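You operate a simulated robot arm through the tools that you are given. There is no shell and no other tool.

Carry out the task below with a simulated robot arm. There is one attempt and no reset: what you move stays moved.

JOB
Clear the writing board and slide it in.
Fine: the red pen stands in the pen pot; the chequebook goes into the middle drawer, which ends shut.

It is judged by the outcome, as a careful person would: the job done as asked, and still so three seconds after it is handed in. It fails if anything else is knocked over, pushed out of place, dropped, spilled or broken.

ROBOT AND FRAMES
A 7-joint arm with a two-finger parallel gripper, fixed in place. Base frame: the origin is on the floor under the middle of its stand, x ahead of it, y to its left, z up; the work surface is at about z = 689. Units: mm, rad, N and s.
It reaches about 1247 mm from its shoulder. Its first joint turns from -2.304 to 2.304 rad. Payload 3.91 kg.
Tool frame: the origin (TCP) lies between the finger pads and is the grasp point; the fingertips stand 30 mm ahead of it; z points along the fingers, y is the line along which they close. Largest opening 110 mm; finger width 20, thickness 10; the body of the gripper, 48 by 112 mm, starts 55 mm behind the TCP.
Orientation is that of the tool frame in the base frame, as [roll, pitch, yaw] about the fixed x, y, z axes, in that order (R = Rz(yaw) Ry(pitch) Rx(roll)). With the fingers straight down and closing along the base's y, the tool's x points along the base's -x, its y along +y and its z along -z.

CONTROLS
- The arm moves only by the tool arm_command. Its argument "steps" is one flat list of numbers, 7 for each row, row after row: the shift along the base's x, y, z in units of 250 mm (1.0 is 250 mm), then the turn, a rotation vector about the base's x, y, z in units of 45 degrees (1.0 is 45 degrees), then the finger opening in mm, from 0 to 110. In form: [x, y, z, rx, ry, rz, fingers, x, y, z, rx, ry, rz, fingers, ...]. A call has 1 to 20 rows; each row is the pose to reach, as a shift and turn from the pose commanded when the call began. A call with a number of a shift or a turn outside -1 to 1 is refused whole. A row lasts 0.2 s, in which the tool goes at most 50 mm and 0.15 rad; a call with a longer step from one row to the next is refused whole, and so is a gripper value outside its range. Where a pose cannot be reached the arm comes as near as it can. A force on the tool above 40 N (or 10 N above the force at the start of the call, whichever is more), or a blocked arm, ends the call early, and 0.2 s more pass. The fingers move at their own pace (about 108 mm/s each) and stop on an object; they squeeze with about 29 N. The grip force told is the motor's: it shows also when the fingers shut on nothing. Time passes only in rows, and 0.2 s behind the last, so rows that repeat a pose let the fingers close. The reply holds the time, the measured pose of the TCP, the force on the tool along the base axes, the opening and the grip force, in the units named above and with some noise, with the torque about the TCP (base axes, N m) and any sound that the robot's microphone picked up.
- Cameras (640 x 400 px; columns grow to the right, rows downward): "scene" is fixed at [219.1, -498.8, 1208.6]; the picture's right is [0.78, -0.62, 0.00], its down [-0.25, -0.31, -0.92] and it looks along [0.57, 0.72, -0.40] (base axes); focal length 344 px, centre (320, 200). "wrist" rides on the gripper at [72, 17, -103] in the tool frame; the picture's right is [-0.23, 0.97, 0.00], its down [-0.76, -0.18, -0.62] and it looks along [-0.61, -0.14, 0.78] (tool axes); focal length 222 px, centre (320, 200). There is no depth. A picture from a camera that has moved, and an enlarged one, comes with that camera's place and axes in the base frame and with its lens.
- capture(camera): a new picture of that camera. The clock stands still meanwhile.
- enlarge(camera, box): a new picture of the part [left, top, right, bottom] of that camera's present view, enlarged. The clock stands still meanwhile.
- hand_in(): hands the job in; it is judged then, once.

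Nothing tells you positions but the pictures and the camera data. Unless the task says otherwise, let go and move clear before handing in.

The tools are called after "Emit:" as a command line: name --argument value ..., lists and objects as JSON in quotes. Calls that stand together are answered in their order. arm_command: Moves the arm, as the interface text tells. Its arguments: {"type":"object","properties":{"steps":{"type":"array","items":{"type":"number"}}},"required":["steps"]} The other tools are called the same way: capture (camera) takes a picture; enlarge (camera, box) takes an enlarged picture of a part of a camera's view; hand_in () hands the job in.

At the start:

```text
time: 0.0
eef_pos: [679.7, 256.6, 1046.5]
orientation: [-3.142, 0.0, -3.141]
wrist_force: [0.3, -0.2, 0.7]
moment: [0.03, 0.05, -0.01]
gripper_width: 110.0
grasp_force: 0.0
```

scene: 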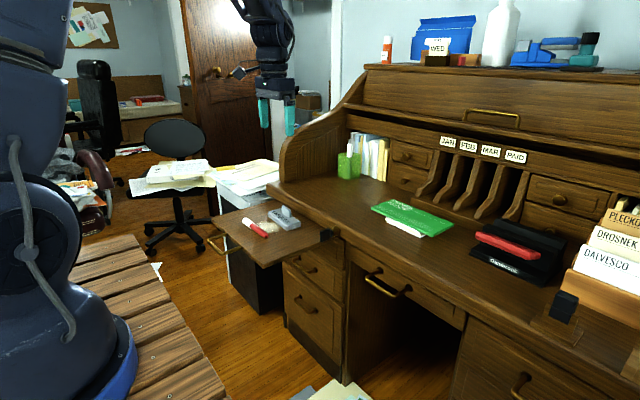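
wrist: 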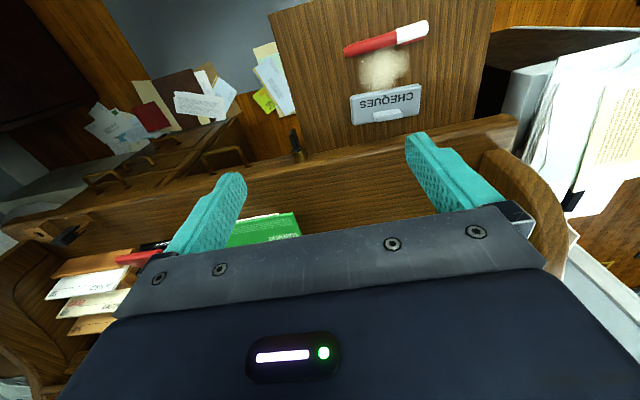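

I see a roll-top desk with a pulled-out writing board on its left, carrying a red pen, a pale crumbly patch and a chequebook; a green pen pot stands on the desk at the left. I'll look closer before moving.

Emit:
enlarge --camera "scene" --box '[180, 180, 360, 292]'

Emit:
enlarge --camera "scene" --box '[320, 120, 560, 270]'

Emit:
enlarge --camera "scene" --box '[270, 240, 510, 390]'

Emit:
enlarge --camera "wrist" --box '[260, 0, 500, 150]'

Emit:
enlarge --camera "scene" --box '[300, 120, 420, 195]'

```text
3.56 times, centred on (270, 236) of scene
camera zoom: at [219.1, -498.8, 1208.6], right [0.78, -0.62, 0.0], down [-0.25, -0.31, -0.92], along [0.57, 0.72, -0.4], focal length 1225 px, centre (498, 72)
```

zoom: 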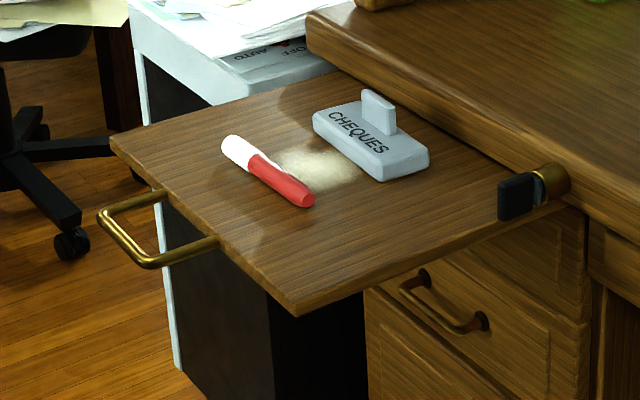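

```text
2.67 times, centred on (440, 195) of scene
camera zoom: at [219.1, -498.8, 1208.6], right [0.78, -0.62, 0.0], down [-0.25, -0.31, -0.92], along [0.57, 0.72, -0.4], focal length 919 px, centre (0, 213)
```

zoom: 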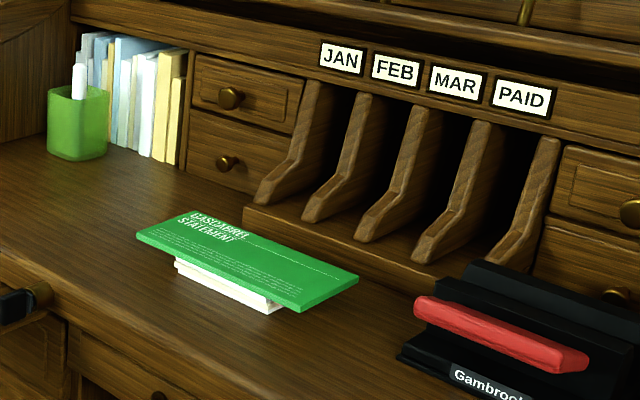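

```text
2.67 times, centred on (390, 315) of scene
camera zoom: at [219.1, -498.8, 1208.6], right [0.78, -0.62, 0.0], down [-0.25, -0.31, -0.92], along [0.57, 0.72, -0.4], focal length 919 px, centre (133, -107)
```

zoom: 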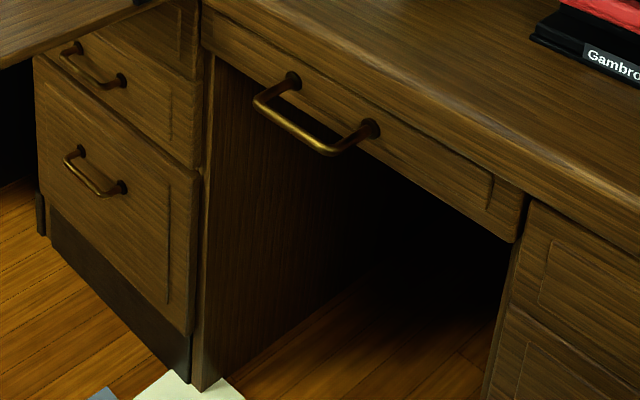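

```text
2.67 times, centred on (380, 75) of wrist
camera zoom: at [606.6, 275.2, 1150.5], right [0.23, 0.97, 0.0], down [0.76, -0.18, 0.62], along [0.61, -0.14, -0.78], focal length 592 px, centre (160, 533)
```

zoom: 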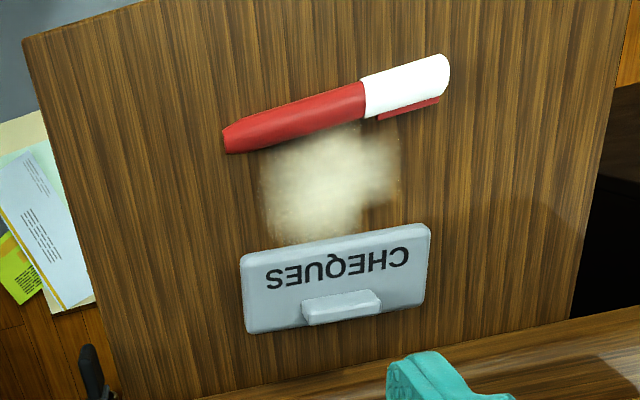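

```text
5.33 times, centred on (360, 158) of scene
camera zoom: at [219.1, -498.8, 1208.6], right [0.78, -0.62, 0.0], down [-0.25, -0.31, -0.92], along [0.57, 0.72, -0.4], focal length 1837 px, centre (107, 427)
```

zoom: 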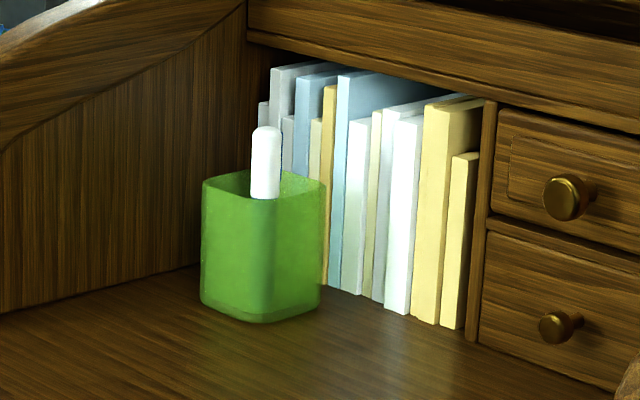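

I see the board at roughly x 576–830, y 195–540, with pen and chequebook on it at about z 690. Next I look more closely at the latch-like brass items and the drawers.

Emit:
enlarge --camera "scene" --box '[280, 215, 360, 265]'

Emit:
enlarge --camera "scene" --box '[270, 235, 366, 355]'

Emit:
enlarge --camera "scene" --box '[340, 240, 480, 340]'

Emit:
enlarge --camera "scene" --box '[460, 190, 640, 400]'

Emit:
enlarge --camera "wrist" --box '[200, 110, 360, 210]'

Emit:
enlarge --camera "wrist" --box '[0, 100, 240, 250]'

```text
8.00 times, centred on (320, 240) of scene
camera zoom: at [219.1, -498.8, 1208.6], right [0.78, -0.62, 0.0], down [-0.25, -0.31, -0.92], along [0.57, 0.72, -0.4], focal length 2756 px, centre (320, -120)
```

zoom: 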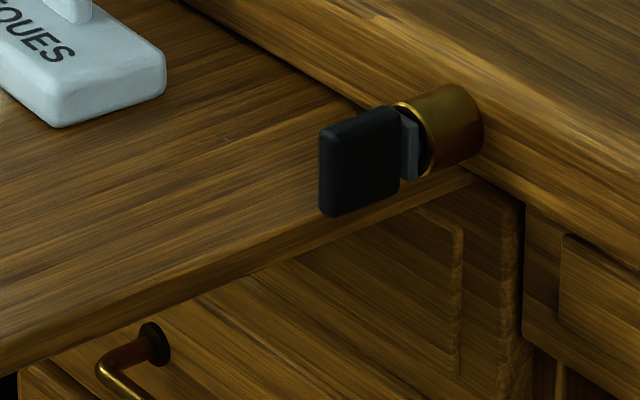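

```text
3.33 times, centred on (318, 295) of scene
camera zoom: at [219.1, -498.8, 1208.6], right [0.78, -0.62, 0.0], down [-0.25, -0.31, -0.92], along [0.57, 0.72, -0.4], focal length 1148 px, centre (327, -117)
```

zoom: 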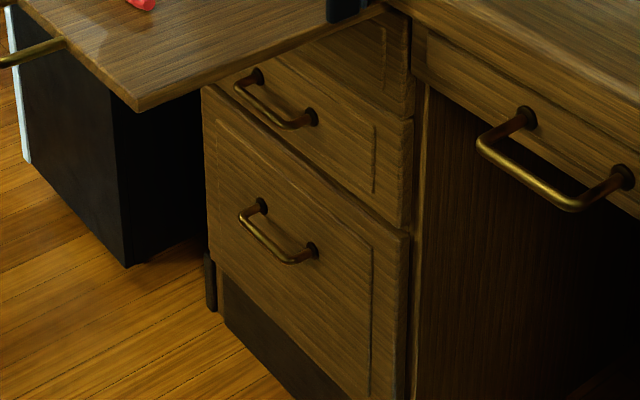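

```text
4.00 times, centred on (410, 290) of scene
camera zoom: at [219.1, -498.8, 1208.6], right [0.78, -0.62, 0.0], down [-0.25, -0.31, -0.92], along [0.57, 0.72, -0.4], focal length 1378 px, centre (-40, -160)
```

zoom: 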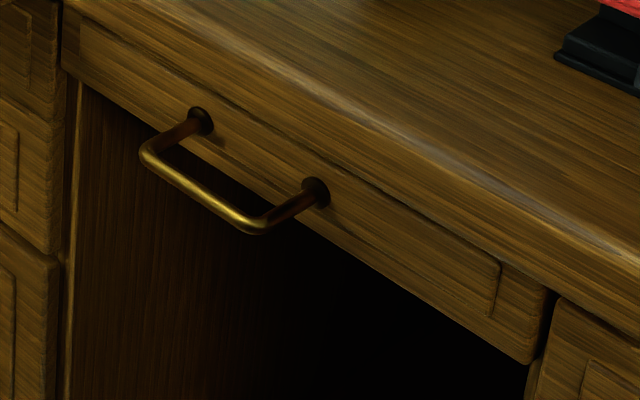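

```text
1.90 times, centred on (550, 295) of scene
camera zoom: at [219.1, -498.8, 1208.6], right [0.78, -0.62, 0.0], down [-0.25, -0.31, -0.92], along [0.57, 0.72, -0.4], focal length 656 px, centre (-118, 19)
```

zoom: 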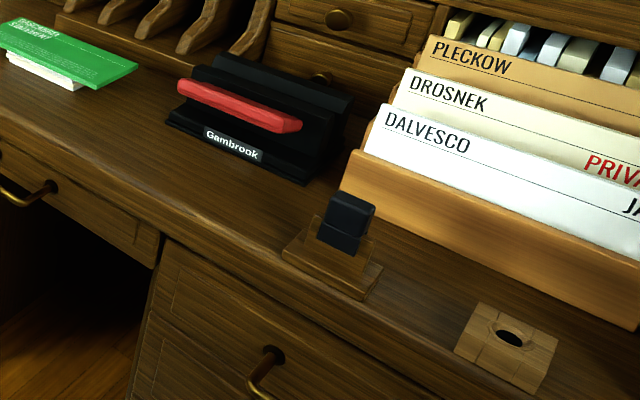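

```text
4.00 times, centred on (280, 160) of wrist
camera zoom: at [606.6, 275.2, 1150.5], right [0.23, 0.97, 0.0], down [0.76, -0.18, 0.62], along [0.61, -0.14, -0.78], focal length 888 px, centre (480, 360)
```

zoom: 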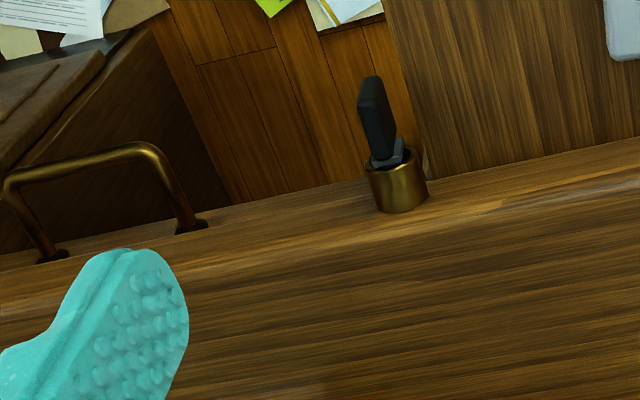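

```text
2.67 times, centred on (120, 175) of wrist
camera zoom: at [606.6, 275.2, 1150.5], right [0.23, 0.97, 0.0], down [0.76, -0.18, 0.62], along [0.61, -0.14, -0.78], focal length 592 px, centre (853, 267)
```

zoom: 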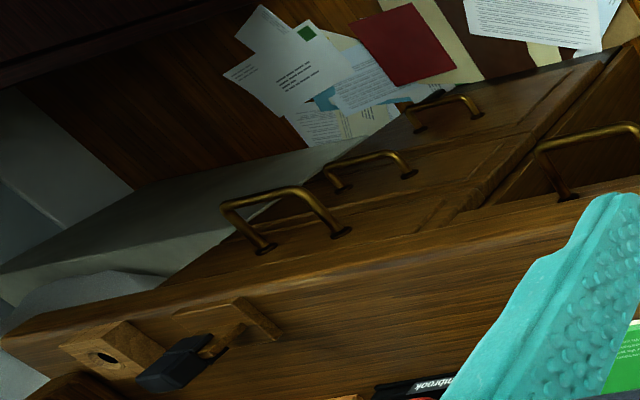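

The brass item looks like a key in a lock on the desk's front edge beside the board; the pot sits far back at the left, about x 1140, y 480. I'll tilt the wrist camera up in free space to get a second view of the desk and pot.

Emit:
arm_command --steps '[-0.04, 0.05, 0.04, 0, -0.17, 0, 110, -0.08, 0.1, 0.08, 0, -0.34, 0, 110, -0.12, 0.15, 0.12, 0, -0.51, 0, 110, -0.16, 0.2, 0.16, 0, -0.68, 0, 110, -0.16, 0.2, 0.16, 0, -0.68, 0, 110]'

Emit:
capture --camera "wrist"

```text
time: 1.2
eef_pos: [640.3, 306.7, 1086.8]
orientation: [-3.141, 0.535, 3.14]
wrist_force: [0.6, -0.2, 0.3]
moment: [-0.01, 0.01, -0.02]
gripper_width: 110.0
grasp_force: 0.2
```

```text
taken
camera wrist: at [525.0, 324.8, 1139.0], right [0.19, 0.97, 0.12], down [0.34, -0.18, 0.92], along [0.92, -0.14, -0.36], focal length 222 px, centre (320, 200)
```

wrist: 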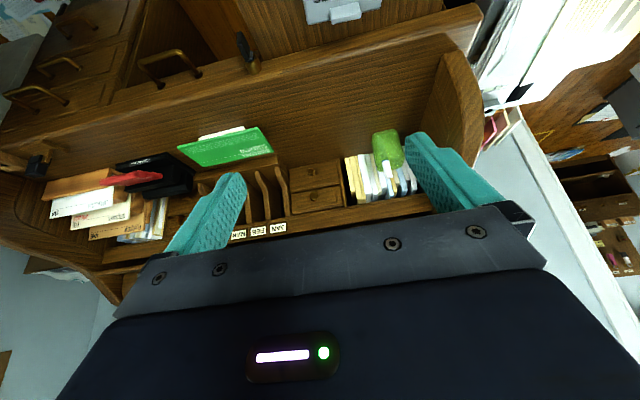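

I can see the pot with one white pen in it at the back left of the desktop, upside down in this view. I'll enlarge to triangulate the pot, the desktop height and the lock.

Emit:
enlarge --camera "wrist" --box '[320, 100, 480, 220]'

Emit:
enlarge --camera "wrist" --box '[120, 20, 320, 170]'

Emit:
enlarge --camera "wrist" --box '[220, 10, 300, 90]'

```text
3.33 times, centred on (400, 160) of wrist
camera zoom: at [525.0, 324.8, 1139.0], right [0.19, 0.97, 0.12], down [0.34, -0.18, 0.92], along [0.92, -0.14, -0.36], focal length 740 px, centre (53, 333)
```

zoom: 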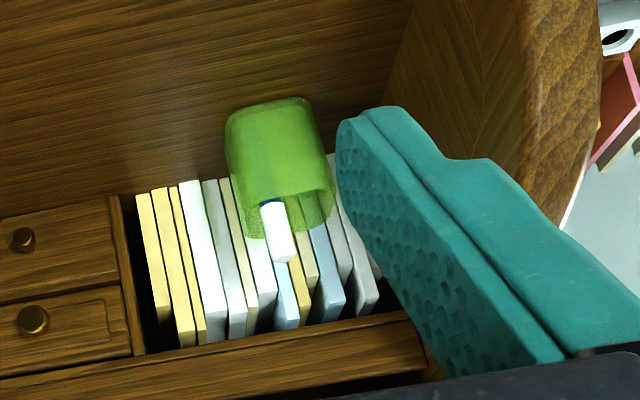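

```text
2.67 times, centred on (220, 95) of wrist
camera zoom: at [525.0, 324.8, 1139.0], right [0.19, 0.97, 0.12], down [0.34, -0.18, 0.92], along [0.92, -0.14, -0.36], focal length 592 px, centre (587, 480)
```

zoom: 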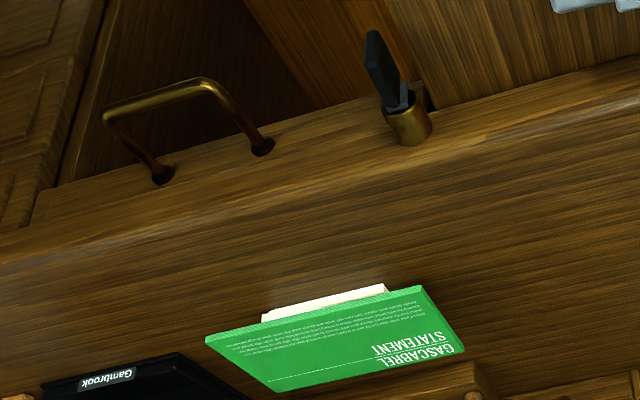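

```text
5.00 times, centred on (260, 50) of wrist
camera zoom: at [525.0, 324.8, 1139.0], right [0.19, 0.97, 0.12], down [0.34, -0.18, 0.92], along [0.92, -0.14, -0.36], focal length 1111 px, centre (620, 950)
```

zoom: 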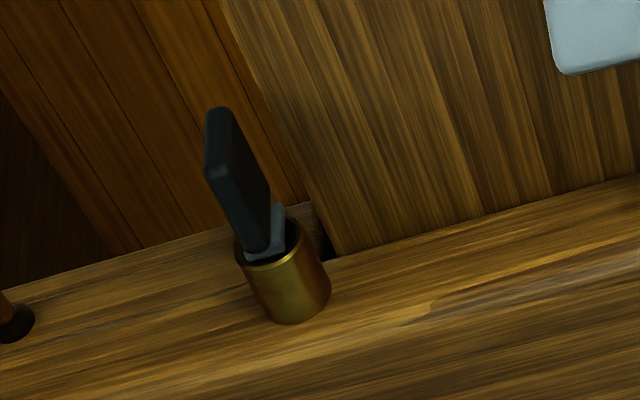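

The desktop sits near z 750 with the pot centred about (1114, 448), rim near z 837, holding a white pen at its front-right; the middle drawer's bar handle is near (792, -25, 645). Next I level the gripper and yaw it so I can look at the pen and chequebook from above.

Emit:
arm_command --steps '[0.04, 0.0, -0.05, 0, 0.17, 0, 110, 0.08, 0.0, -0.1, 0, 0.34, 0, 110, 0.12, 0.0, -0.15, 0, 0.51, 0, 110, 0.16, 0.0, -0.2, 0, 0.68, 0, 110, 0.16, 0.0, -0.2, 0, 0.68, 0, 110]'

Emit:
arm_command --steps '[0, 0.03, -0.05, 0, 0, -0.17, 110, 0, 0.06, -0.1, 0, 0, -0.34, 110, 0, 0.09, -0.15, 0, 0, -0.5, 110, 0, 0.12, -0.2, 0, 0, -0.67, 110, 0, 0.15, -0.2, 0, 0, -0.83, 110, 0, 0.18, -0.2, 0, 0, -1.0, 110, 0, 0.18, -0.2, 0, 0, -1.0, 110]'

Emit:
arm_command --steps '[0, 0.03, 0, 0, 0, -0.17, 110, 0, 0.06, 0, 0, 0, -0.34, 110, 0, 0.09, 0, 0, 0, -0.5, 110, 0, 0.12, 0, 0, 0, -0.67, 110, 0, 0.15, 0, 0, 0, -0.83, 110, 0, 0.18, 0, 0, 0, -1.0, 110, 0, 0.18, 0, 0, 0, -1.0, 110]'

Emit:
capture --camera "wrist"

Emit:
capture --camera "scene"

```text
time: 2.4
eef_pos: [678.3, 306.3, 1036.0]
orientation: [-3.141, -0.002, -3.14]
wrist_force: [-0.1, 1.3, 0.9]
moment: [0.04, -0.02, -0.02]
gripper_width: 109.9
grasp_force: 0.1
```

```text
time: 4.0
eef_pos: [678.2, 353.2, 987.0]
orientation: [-3.141, 0.001, 2.357]
wrist_force: [-0.1, -1.6, -0.1]
moment: [0.01, -0.01, 0.0]
gripper_width: 110.0
grasp_force: 0.0
```

```text
time: 5.6
eef_pos: [679.6, 398.8, 986.4]
orientation: [-3.141, -0.001, 1.57]
wrist_force: [-0.3, 1.3, -0.3]
moment: [0.0, -0.02, 0.03]
gripper_width: 109.9
grasp_force: 0.1
```

```text
taken
camera wrist: at [696.1, 470.8, 1090.6], right [0.97, -0.23, 0.0], down [-0.18, -0.76, 0.62], along [-0.14, -0.61, -0.78], focal length 222 px, centre (320, 200)
```

wrist: 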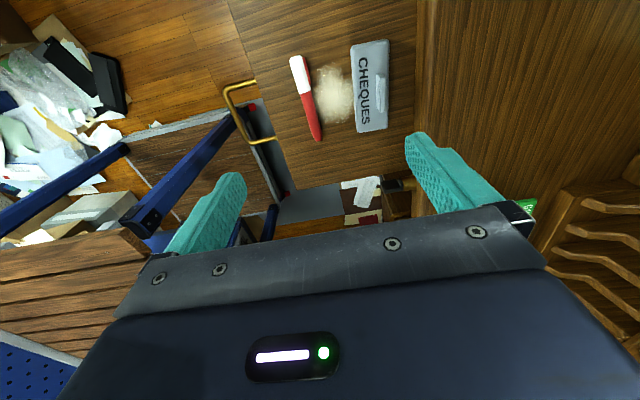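

```text
taken
```

scene: 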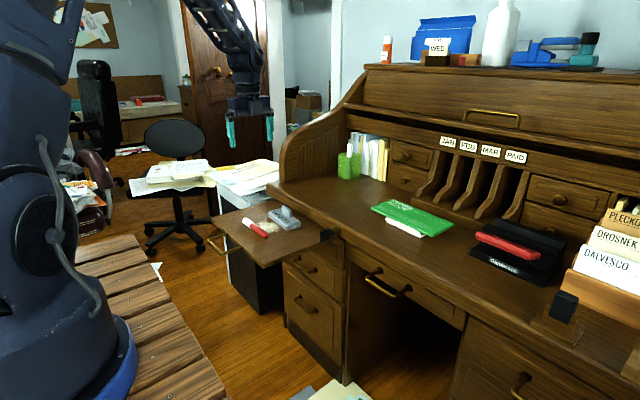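

The yaw turned fine and the pen, pale patch and chequebook are in view. I'll enlarge them to measure positions and check the pale patch.

Emit:
enlarge --camera "wrist" --box '[270, 20, 430, 145]'

Emit:
enlarge --camera "scene" --box '[225, 190, 325, 252]'

Emit:
enlarge --camera "wrist" --box '[210, 60, 450, 230]'

```text
3.20 times, centred on (350, 82) of wrist
camera zoom: at [696.1, 470.8, 1090.6], right [0.97, -0.23, 0.0], down [-0.18, -0.76, 0.62], along [-0.14, -0.61, -0.78], focal length 711 px, centre (224, 576)
```

zoom: 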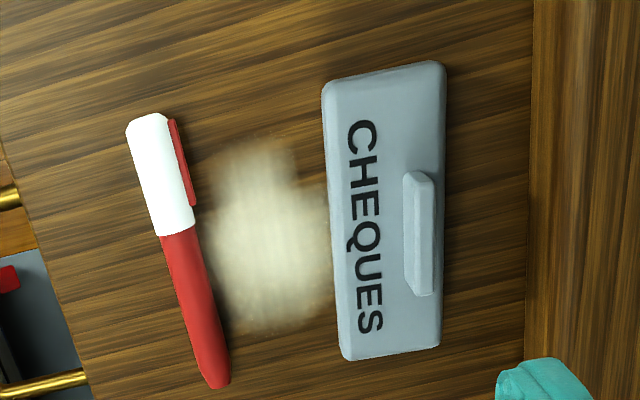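

```text
6.40 times, centred on (275, 221) of scene
camera zoom: at [219.1, -498.8, 1208.6], right [0.78, -0.62, 0.0], down [-0.25, -0.31, -0.92], along [0.57, 0.72, -0.4], focal length 2205 px, centre (608, 66)
```

zoom: 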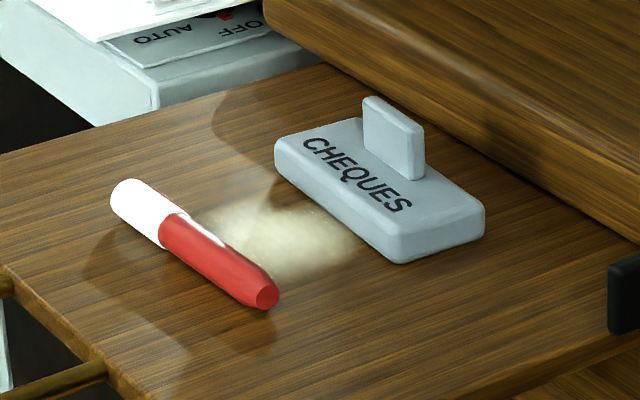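

```text
2.35 times, centred on (330, 145) of wrist
camera zoom: at [696.1, 470.8, 1090.6], right [0.97, -0.23, 0.0], down [-0.18, -0.76, 0.62], along [-0.14, -0.61, -0.78], focal length 523 px, centre (296, 329)
```

zoom: 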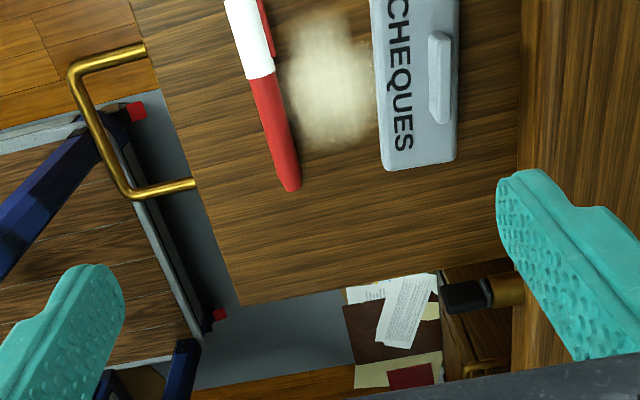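

The pen lies nearly along y at x≈652 (y 306–440), with its cap towards +y; the chequebook has an upright tab and the board top is about z 686. Before gripping anything I'll test in free air whether the arm can take the horizontal, camera-on-top pose needed at the pot.

Emit:
arm_command --steps '[0.05, 0, 0.03, 0.11, -0.11, -0.11, 110, 0.1, 0, 0.06, 0.22, -0.22, -0.22, 110, 0.15, 0, 0.09, 0.33, -0.33, -0.33, 110, 0.2, 0, 0.12, 0.44, -0.44, -0.44, 110, 0.25, 0, 0.15, 0.55, -0.55, -0.55, 110, 0.3, 0, 0.18, 0.66, -0.66, -0.66, 110, 0.35, 0, 0.2, 0.77, -0.77, -0.77, 110, 0.35, 0, 0.2, 0.77, -0.77, -0.77, 110]'

Emit:
arm_command --steps '[0.05, 0, 0, 0.11, -0.11, -0.11, 110, 0.1, 0, 0, 0.22, -0.22, -0.22, 110, 0.15, 0, 0, 0.33, -0.33, -0.33, 110, 0.2, 0, 0, 0.44, -0.44, -0.44, 110, 0.25, 0, 0, 0.55, -0.55, -0.55, 110, 0.3, 0, 0, 0.66, -0.66, -0.66, 110, 0.35, 0, 0, 0.77, -0.77, -0.77, 110, 0.35, 0, 0, 0.77, -0.77, -0.77, 110]'

Emit:
capture --camera "wrist"

Emit:
capture --camera "scene"

```text
time: 7.4
eef_pos: [766.4, 397.9, 1037.3]
orientation: [2.677, -0.731, 1.107]
wrist_force: [0.9, 0.7, 0.9]
moment: [0.02, 0.0, -0.05]
gripper_width: 110.0
grasp_force: 0.1
```

```text
time: 9.2
eef_pos: [854.3, 397.5, 1036.3]
orientation: [-0.647, -1.571, -2.495]
wrist_force: [0.2, -0.3, 1.3]
moment: [0.0, -0.02, -0.03]
gripper_width: 110.1
grasp_force: 0.0
```

```text
taken
camera wrist: at [750.8, 381.5, 1109.7], right [0.0, -0.97, -0.23], down [-0.62, 0.18, -0.76], along [0.78, 0.14, -0.61], focal length 222 px, centre (320, 200)
```

wrist: 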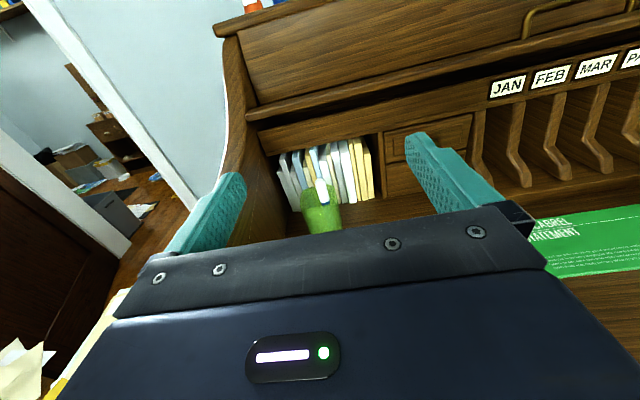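

```text
taken
```

scene: 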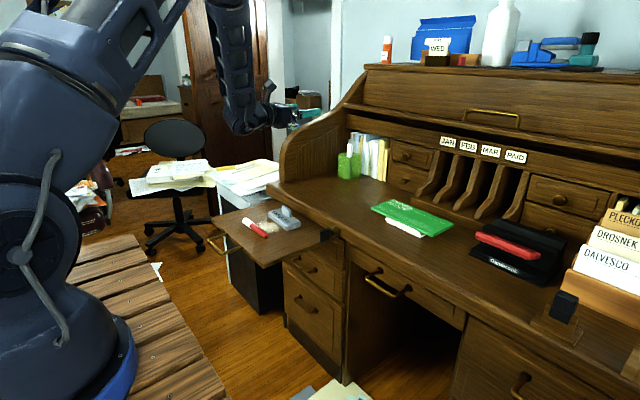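

The arm takes this pose well. I'll zoom on the pot and the rolltop edge above it to refine the insertion geometry.

Emit:
enlarge --camera "wrist" --box '[270, 130, 390, 240]'

Emit:
enlarge --camera "wrist" --box '[200, 20, 440, 170]'

Emit:
enlarge --camera "scene" --box '[270, 50, 430, 200]'

```text
3.64 times, centred on (330, 185) of wrist
camera zoom: at [750.8, 381.5, 1109.7], right [0.0, -0.97, -0.23], down [-0.62, 0.18, -0.76], along [0.78, 0.14, -0.61], focal length 808 px, centre (284, 254)
```

zoom: 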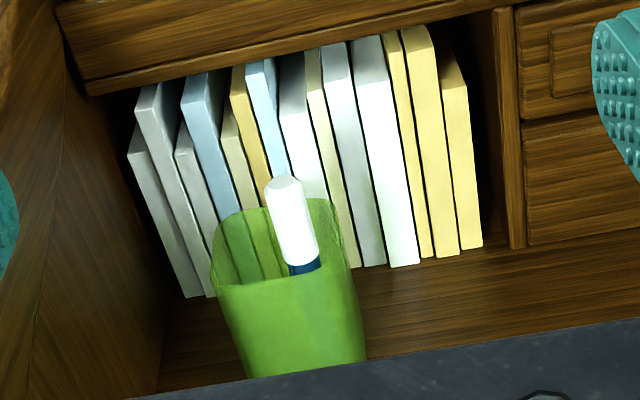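

```text
2.67 times, centred on (320, 95) of wrist
camera zoom: at [750.8, 381.5, 1109.7], right [0.0, -0.97, -0.23], down [-0.62, 0.18, -0.76], along [0.78, 0.14, -0.61], focal length 592 px, centre (320, 480)
```

zoom: 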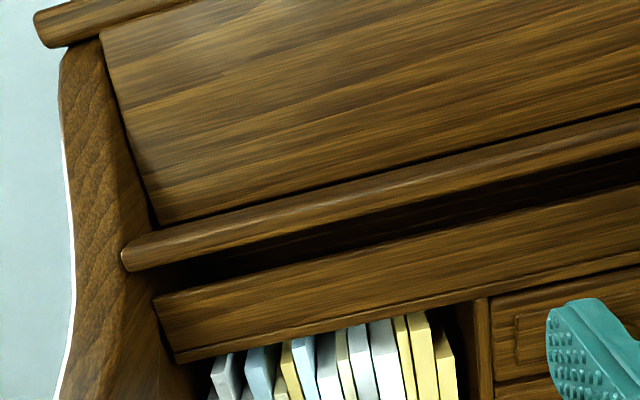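

```text
2.67 times, centred on (350, 125) of scene
camera zoom: at [219.1, -498.8, 1208.6], right [0.78, -0.62, 0.0], down [-0.25, -0.31, -0.92], along [0.57, 0.72, -0.4], focal length 919 px, centre (240, 400)
```

zoom: 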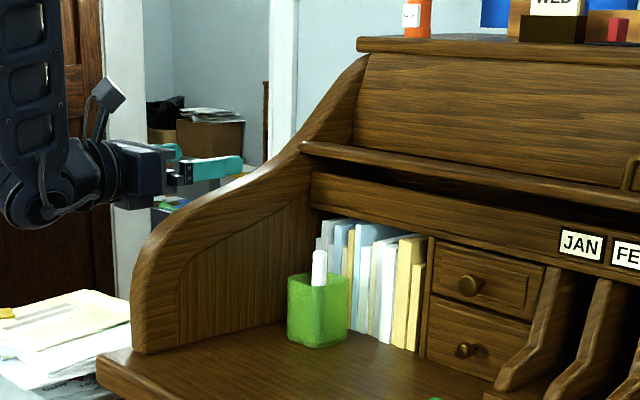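

The rolltop rail sits at about x 1160, z 1004 and the pot's mouth is clear above. I'll check in free air that the arm can reach high above the pot, before carrying the pen.

Emit:
arm_command --steps '[0.13, 0.03, -0.01, 0, 0, 0.07, 40, 0.3, 0.06, -0.02, 0, 0, 0.14, 40, 0.46, 0.1, -0.03, 0, 0, 0.21, 40, 0.62, 0.13, -0.04, 0, 0, 0.28, 40, 0.78, 0.16, -0.05, 0, 0, 0.35, 40, 0.9, 0.19, -0.06, 0, 0, 0.42, 40, 0.98, 0.2, -0.06, 0, 0, 0.489, 40, 0.98, 0.2, -0.06, 0, 0, 0.489, 40]'

Emit:
capture --camera "wrist"

Emit:
capture --camera "scene"

```text
time: 11.0
eef_pos: [1099.3, 447.3, 1021.9]
orientation: [-2.24, -1.569, -0.516]
wrist_force: [0.0, 0.0, 0.3]
moment: [0.03, -0.04, 0.02]
gripper_width: 39.9
grasp_force: 0.1
```

```text
taken
camera wrist: at [1010.0, 394.2, 1094.7], right [0.37, -0.9, -0.23], down [-0.64, -0.07, -0.76], along [0.67, 0.42, -0.61], focal length 222 px, centre (320, 200)
```

wrist: 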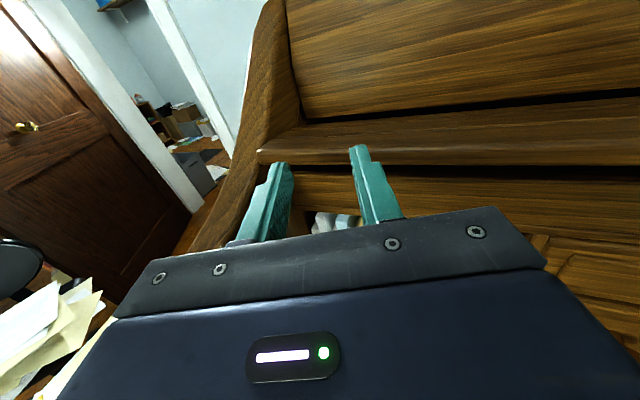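

```text
taken
```

scene: 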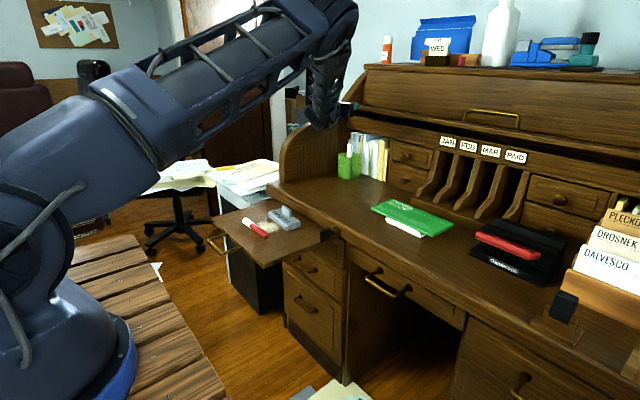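

The reach is ample, so I'll reverse out along the same path and come down above the pen with the gripper vertical.

Emit:
arm_command --steps '[-0.13, -0.03, 0.01, 0, 0, -0.07, 40, -0.3, -0.06, 0.02, 0, 0, -0.14, 40, -0.46, -0.1, 0.03, 0, 0, -0.21, 40, -0.62, -0.13, 0.04, 0, 0, -0.28, 40, -0.78, -0.16, 0.05, 0, 0, -0.35, 40, -0.9, -0.19, 0.06, 0, 0, -0.42, 40, -0.98, -0.2, 0.06, 0, 0, -0.489, 40]'

Emit:
arm_command --steps '[-0.05, 0, 0, -0.11, 0.11, 0.11, 60, -0.1, 0, 0, -0.22, 0.22, 0.22, 60, -0.15, 0, 0, -0.33, 0.33, 0.33, 60, -0.2, 0, 0, -0.44, 0.44, 0.44, 60, -0.25, 0, 0, -0.55, 0.55, 0.55, 60, -0.3, 0, 0, -0.66, 0.66, 0.66, 60, -0.35, 0, 0, -0.77, 0.77, 0.77, 60]'

Emit:
arm_command --steps '[-0.06, 0.01, -0.08, -0.11, 0.11, 0.11, 60, -0.13, 0.02, -0.16, -0.22, 0.22, 0.22, 60, -0.19, 0.03, -0.24, -0.33, 0.33, 0.33, 60, -0.26, 0.04, -0.32, -0.44, 0.44, 0.44, 60, -0.32, 0.05, -0.4, -0.55, 0.55, 0.55, 60, -0.39, 0.06, -0.48, -0.66, 0.66, 0.66, 60, -0.452, 0.07, -0.55, -0.77, 0.77, 0.77, 60, -0.452, 0.07, -0.55, -0.77, 0.77, 0.77, 60]'

Emit:
capture --camera "wrist"

```text
time: 12.6
eef_pos: [852.8, 397.6, 1035.4]
orientation: [1.671, -1.571, 1.472]
wrist_force: [0.8, -0.1, 0.8]
moment: [0.0, -0.01, 0.0]
gripper_width: 40.3
grasp_force: 0.1
```

```text
time: 14.2
eef_pos: [766.9, 398.3, 1037.2]
orientation: [2.678, -0.729, 1.108]
wrist_force: [0.2, 0.3, -0.4]
moment: [0.0, -0.01, 0.02]
gripper_width: 59.9
grasp_force: 0.0
```

```text
time: 16.0
eef_pos: [651.6, 415.5, 900.5]
orientation: [-3.142, 0.0, 1.573]
wrist_force: [-1.2, -0.4, 1.2]
moment: [-0.02, 0.0, -0.01]
gripper_width: 60.2
grasp_force: 0.1
```

```text
taken
camera wrist: at [669.2, 488.0, 1003.2], right [0.97, -0.23, 0.0], down [-0.18, -0.76, 0.62], along [-0.14, -0.61, -0.78], focal length 222 px, centre (320, 200)
```

wrist: 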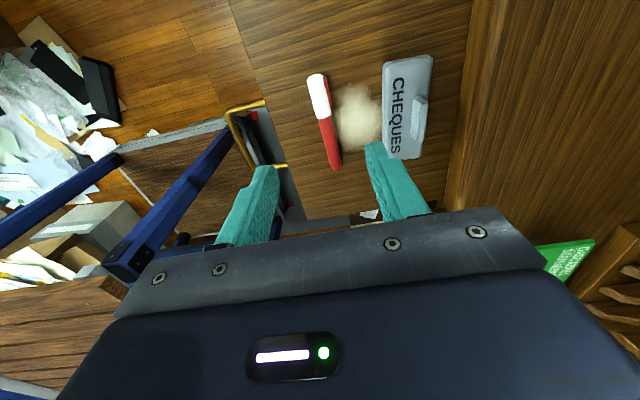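

I'm above the pen at z 900; I'll zoom once more to fix the pen's axis.

Emit:
enlarge --camera "wrist" --box '[270, 50, 450, 180]'

```text
3.08 times, centred on (360, 115) of wrist
camera zoom: at [669.2, 488.0, 1003.2], right [0.97, -0.23, 0.0], down [-0.18, -0.76, 0.62], along [-0.14, -0.61, -0.78], focal length 684 px, centre (197, 462)
```

zoom: 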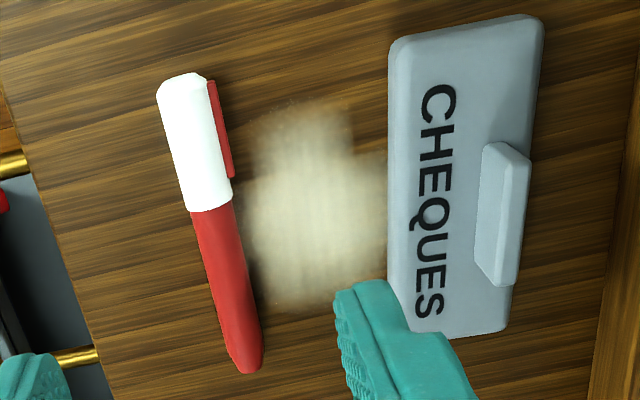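

The pen lies at x≈652 exactly along y, with the cap from y 388 to 439. I'll descend with the fingertips just above the board and grip it on the cap at y≈412.

Emit:
arm_command --steps '[0, 0, -0.18, 0, 0, 0, 60, 0, -0.01, -0.36, 0, 0, 0, 60, 0, -0.014, -0.52, 0, 0, 0, 60, 0, -0.014, -0.62, 0, 0, 0, 60, 0, -0.014, -0.68, 0, 0, 0, 60, 0, -0.014, -0.714, 0, 0, 0, 60, 0, -0.014, -0.714, 0, 0, 0, 60]'

Emit:
capture --camera "wrist"

Emit:
enlarge --camera "scene" --box '[200, 170, 340, 258]'

```text
time: 17.6
eef_pos: [653.0, 411.7, 719.3]
orientation: [-3.14, -0.001, 1.574]
wrist_force: [0.1, -0.4, -0.9]
moment: [0.02, -0.04, 0.0]
gripper_width: 60.2
grasp_force: 0.0
```

```text
taken
camera wrist: at [670.2, 484.9, 824.0], right [0.97, -0.23, 0.0], down [-0.18, -0.76, 0.62], along [-0.14, -0.61, -0.78], focal length 222 px, centre (320, 200)
```

wrist: 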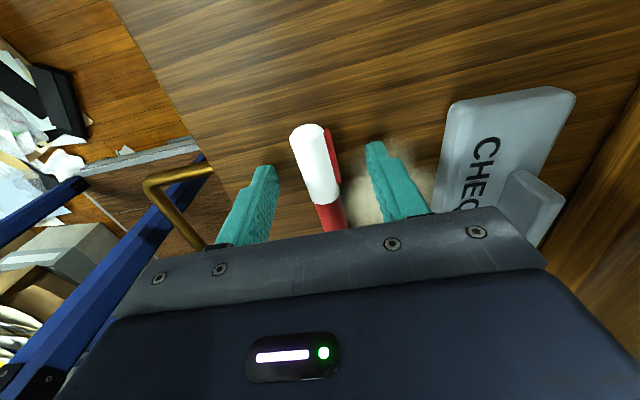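

```text
4.55 times, centred on (270, 214) of scene
camera zoom: at [219.1, -498.8, 1208.6], right [0.78, -0.62, 0.0], down [-0.25, -0.31, -0.92], along [0.57, 0.72, -0.4], focal length 1566 px, centre (547, 136)
```

zoom: 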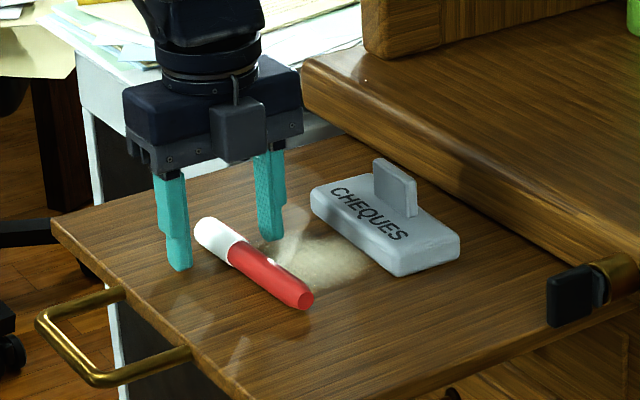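

The fingers straddle the pen's cap with tips just above the board. Closing and then a small lift.

Emit:
arm_command --steps '[0, 0, 0, 0, 0, 0, 30, 0, 0, 0, 0, 0, 0, 10, 0, 0, 0, 0, 0, 0, 0, 0, 0, 0, 0, 0, 0, 0, 0, 0, 0, 0, 0, 0, 0]'

Emit:
arm_command --steps '[0, 0, 0.04, 0, 0, 0, 0, 0, 0, 0.12, 0, 0, 0, 0, 0, 0, 0.24, 0, 0, 0, 0, 0, 0, 0.4, 0, 0, 0, 0, 0, 0, 0.4, 0, 0, 0, 0]'

Emit:
capture --camera "wrist"

Emit:
enlarge --camera "scene" --box '[180, 100, 340, 258]'

```text
time: 18.8
eef_pos: [653.0, 412.6, 721.2]
orientation: [3.141, 0.0, 1.572]
wrist_force: [0.5, -0.2, -0.3]
moment: [-0.03, -0.01, -0.01]
gripper_width: 18.9
grasp_force: 29.1
```

```text
time: 20.0
eef_pos: [653.3, 410.3, 820.1]
orientation: [-3.141, 0.0, 1.572]
wrist_force: [-0.1, -0.2, 0.2]
moment: [0.04, -0.04, -0.01]
gripper_width: 18.7
grasp_force: 29.0
```

```text
taken
camera wrist: at [670.2, 484.0, 924.5], right [0.97, -0.23, 0.0], down [-0.18, -0.76, 0.62], along [-0.14, -0.61, -0.78], focal length 222 px, centre (320, 200)
```

wrist: 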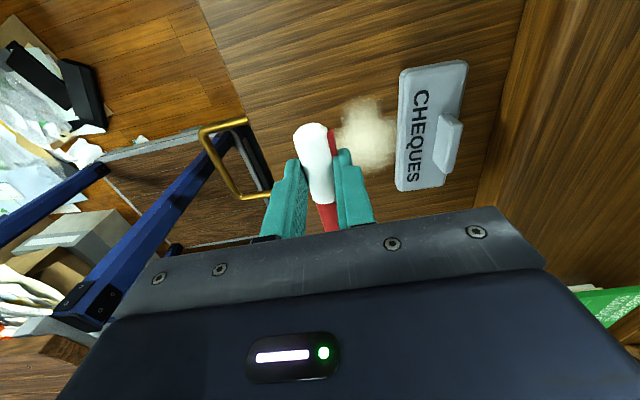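

```text
2.53 times, centred on (260, 179) of scene
camera zoom: at [219.1, -498.8, 1208.6], right [0.78, -0.62, 0.0], down [-0.25, -0.31, -0.92], along [0.57, 0.72, -0.4], focal length 872 px, centre (472, 253)
```

zoom: 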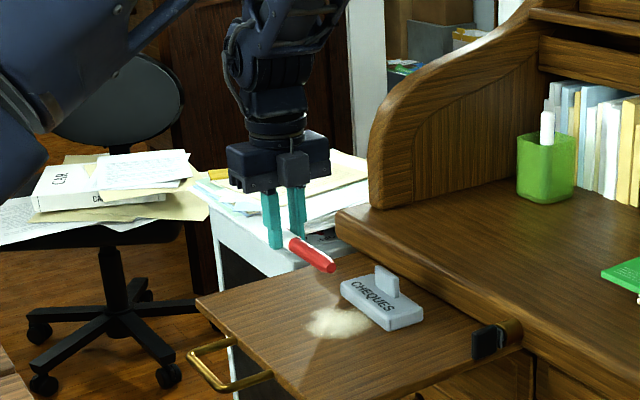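

The pen is held level at 18.7 mm opening. I'll lift it, then rotate to the horizontal-gripper pose so the pen hangs vertical with the cap up.

Emit:
arm_command --steps '[0, 0, 0.16, 0, 0, 0, 0, 0, 0, 0.34, 0, 0, 0, 0, 0, 0, 0.52, 0, 0, 0, 0, 0, 0, 0.68, 0, 0, 0, 0, 0, 0, 0.68, 0, 0, 0, 0]'

Emit:
arm_command --steps '[0.05, 0, 0.03, 0.11, -0.11, -0.11, 0, 0.1, 0, 0.06, 0.22, -0.22, -0.22, 0, 0.15, 0, 0.09, 0.33, -0.33, -0.33, 0, 0.2, 0, 0.12, 0.44, -0.44, -0.44, 0, 0.25, 0, 0.15, 0.55, -0.55, -0.55, 0, 0.3, 0, 0.16, 0.66, -0.66, -0.66, 0, 0.35, 0, 0.16, 0.77, -0.77, -0.77, 0, 0.35, 0, 0.16, 0.77, -0.77, -0.77, 0]'

Emit:
arm_command --steps '[0.05, 0, 0, 0.11, -0.11, -0.11, 0, 0.1, 0, 0, 0.22, -0.22, -0.22, 0, 0.15, 0, 0, 0.33, -0.33, -0.33, 0, 0.2, 0, 0, 0.44, -0.44, -0.44, 0, 0.25, 0, 0, 0.55, -0.55, -0.55, 0, 0.3, 0, 0, 0.66, -0.66, -0.66, 0, 0.35, 0, 0, 0.77, -0.77, -0.77, 0, 0.35, 0, 0, 0.77, -0.77, -0.77, 0]'

Emit:
capture --camera "wrist"

Emit:
enlarge --camera "scene" --box '[220, 40, 420, 190]'

```text
time: 21.2
eef_pos: [653.9, 410.3, 990.0]
orientation: [3.141, 0.0, 1.57]
wrist_force: [0.3, 0.1, -0.3]
moment: [0.02, -0.02, -0.02]
gripper_width: 18.7
grasp_force: 29.3
```

```text
time: 23.0
eef_pos: [740.3, 411.4, 1030.4]
orientation: [2.677, -0.728, 1.109]
wrist_force: [-0.3, 0.5, 0.0]
moment: [-0.03, 0.05, -0.02]
gripper_width: 18.7
grasp_force: 28.7
```

```text
time: 24.8
eef_pos: [827.2, 412.4, 1030.2]
orientation: [-0.491, -1.569, -2.648]
wrist_force: [-0.2, -0.5, -0.2]
moment: [0.0, 0.01, -0.01]
gripper_width: 18.4
grasp_force: 29.0
```

```text
taken
camera wrist: at [724.7, 395.4, 1103.3], right [0.0, -0.97, -0.23], down [-0.62, 0.18, -0.76], along [0.78, 0.14, -0.61], focal length 222 px, centre (320, 200)
```

wrist: 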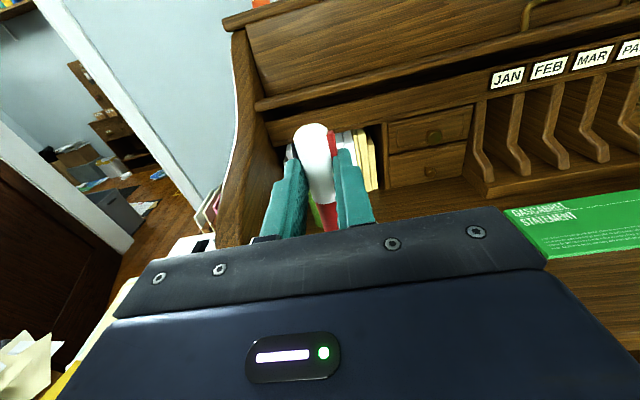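

```text
2.67 times, centred on (320, 115) of scene
camera zoom: at [219.1, -498.8, 1208.6], right [0.78, -0.62, 0.0], down [-0.25, -0.31, -0.92], along [0.57, 0.72, -0.4], focal length 919 px, centre (320, 427)
```

zoom: 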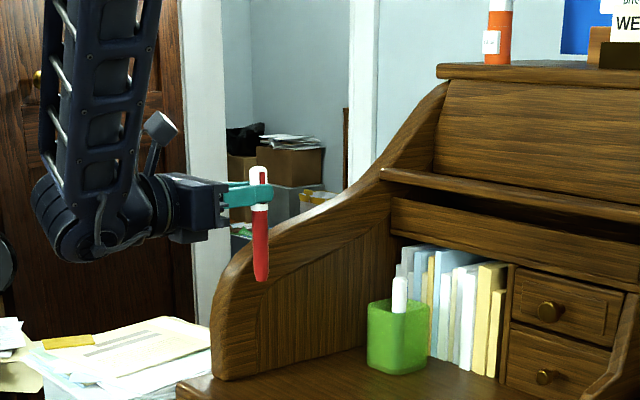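

The pen now hangs vertical with the cap up, about 23 mm ahead of the TCP. I'll carry it to above the pot at z≈1030, then check alignment.

Emit:
arm_command --steps '[0.12, 0.02, 0, 0, 0, 0.08, 0, 0.26, 0.04, 0, 0, 0, 0.16, 0, 0.4, 0.06, 0, 0, 0, 0.24, 0, 0.54, 0.08, 0, 0, 0, 0.32, 0, 0.68, 0.09, 0, 0, 0, 0.4, 0, 0.8, 0.1, 0, 0, 0, 0.489, 0, 0.8, 0.1, 0, 0, 0, 0.489, 0]'

Emit:
arm_command --steps '[0.08, 0.01, 0, 0, 0, 0, 0, 0.16, 0.025, 0, 0, 0, 0, 0, 0.24, 0.035, 0, 0, 0, 0, 0, 0.31, 0.046, 0, 0, 0, 0, 0, 0.31, 0.046, 0, 0, 0, 0, 0, 0.31, 0.046, 0, 0, 0, 0, 0]'

Emit:
capture --camera "wrist"

Emit:
enlarge --camera "scene" --box '[300, 70, 420, 190]'

```text
time: 26.4
eef_pos: [1027.7, 438.7, 1030.6]
orientation: [-2.463, -1.569, -0.294]
wrist_force: [-0.6, 0.2, 0.5]
moment: [-0.01, 0.0, 0.0]
gripper_width: 18.4
grasp_force: 28.9
```

```text
time: 27.8
eef_pos: [1105.1, 448.8, 1029.4]
orientation: [-2.845, -1.57, 0.086]
wrist_force: [0.5, 0.3, -0.5]
moment: [0.0, 0.04, 0.0]
gripper_width: 17.8
grasp_force: 29.1
```

```text
taken
camera wrist: at [1015.5, 394.5, 1103.1], right [0.37, -0.9, -0.23], down [-0.64, -0.07, -0.76], along [0.67, 0.42, -0.61], focal length 222 px, centre (320, 200)
```

wrist: 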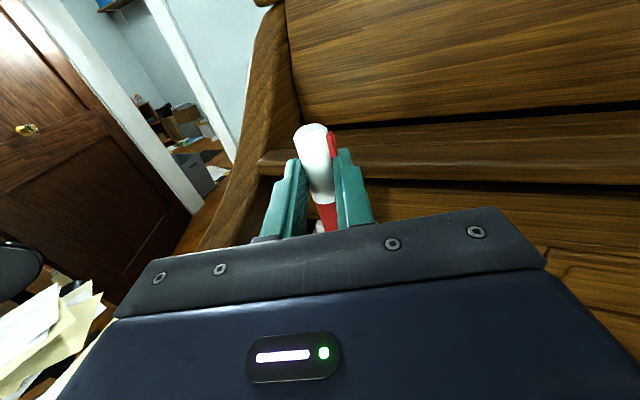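

```text
3.33 times, centred on (360, 130) of scene
camera zoom: at [219.1, -498.8, 1208.6], right [0.78, -0.62, 0.0], down [-0.25, -0.31, -0.92], along [0.57, 0.72, -0.4], focal length 1148 px, centre (187, 433)
```

zoom: 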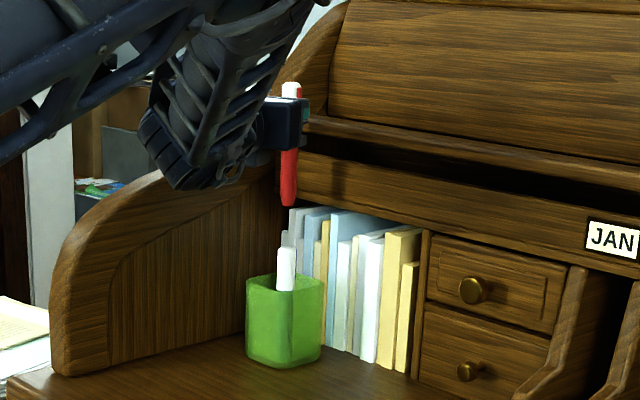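

The pen hangs above the rear-left part of the pot's mouth as planned. I'll lower to z 945 (tip about at the rim) and check from the scene camera.

Emit:
arm_command --steps '[0, 0, -0.1, 0, 0, 0, 0, 0, 0, -0.2, 0, 0, 0, 0, 0, 0, -0.29, 0, 0, 0, 0, 0, 0, -0.335, 0, 0, 0, 0, 0, 0, -0.335, 0, 0, 0, 0]'

Emit:
enlarge --camera "scene" --box '[320, 110, 400, 190]'

Emit:
enlarge --camera "wrist" --box '[240, 100, 400, 240]'

```text
time: 29.0
eef_pos: [1106.3, 447.6, 946.9]
orientation: [0.13, -1.57, -2.889]
wrist_force: [-0.1, -0.1, 0.0]
moment: [0.04, -0.01, -0.02]
gripper_width: 18.6
grasp_force: 29.8
```

```text
5.00 times, centred on (360, 150) of scene
camera zoom: at [219.1, -498.8, 1208.6], right [0.78, -0.62, 0.0], down [-0.25, -0.31, -0.92], along [0.57, 0.72, -0.4], focal length 1722 px, centre (120, 450)
```

zoom: 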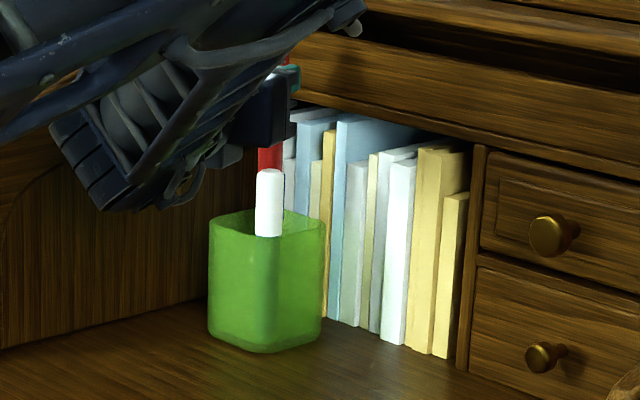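

```text
2.86 times, centred on (320, 170) of wrist
camera zoom: at [1016.4, 394.8, 1019.6], right [0.36, -0.9, -0.23], down [-0.64, -0.07, -0.76], along [0.67, 0.42, -0.61], focal length 635 px, centre (320, 286)
```

zoom: 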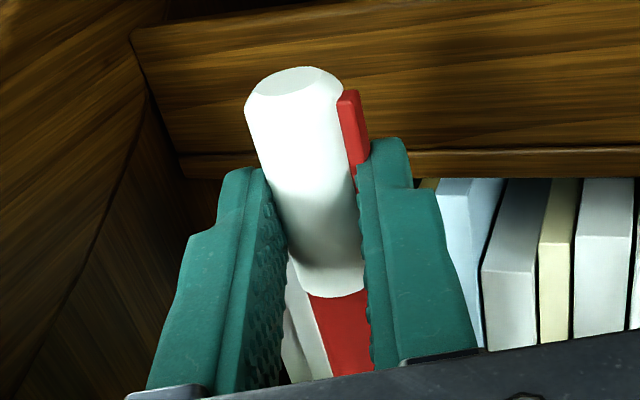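

The red pen is directly behind the white one, over the mouth. Lowering to z≈901, watching the force.

Emit:
arm_command --steps '[0, 0, -0.05, 0, 0, 0, 0, 0, 0, -0.1, 0, 0, 0, 0, 0, 0, -0.15, 0, 0, 0, 0, 0, 0, -0.184, 0, 0, 0, 0, 0, 0, -0.184, 0, 0, 0, 0]'

Emit:
enlarge --camera "scene" --box '[320, 110, 400, 190]'

Emit:
enlarge --camera "wrist" --box '[240, 100, 400, 240]'

```text
time: 30.2
eef_pos: [1106.6, 447.5, 901.0]
orientation: [2.842, -1.57, 0.682]
wrist_force: [-0.1, 0.0, -0.5]
moment: [-0.01, -0.02, -0.01]
gripper_width: 18.6
grasp_force: 28.9
```

```text
5.00 times, centred on (360, 150) of scene
camera zoom: at [219.1, -498.8, 1208.6], right [0.78, -0.62, 0.0], down [-0.25, -0.31, -0.92], along [0.57, 0.72, -0.4], focal length 1722 px, centre (120, 450)
```

zoom: 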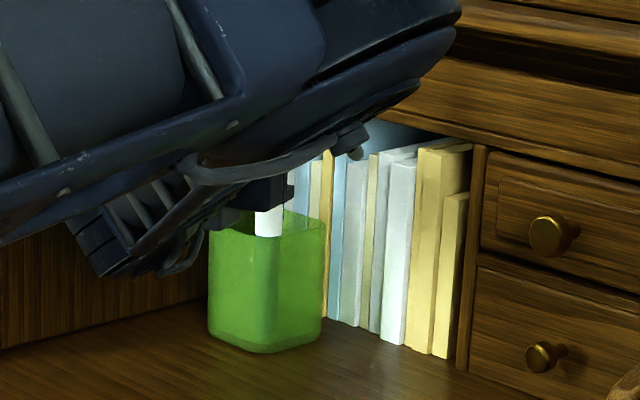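

```text
2.86 times, centred on (320, 170) of wrist
camera zoom: at [1016.4, 394.6, 973.8], right [0.36, -0.9, -0.23], down [-0.64, -0.07, -0.76], along [0.67, 0.42, -0.61], focal length 635 px, centre (320, 286)
```

zoom: 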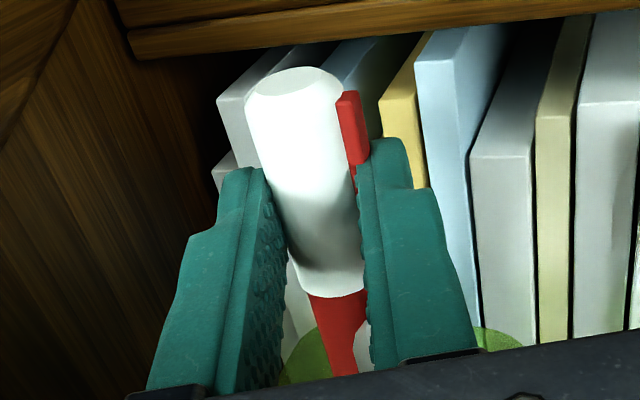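

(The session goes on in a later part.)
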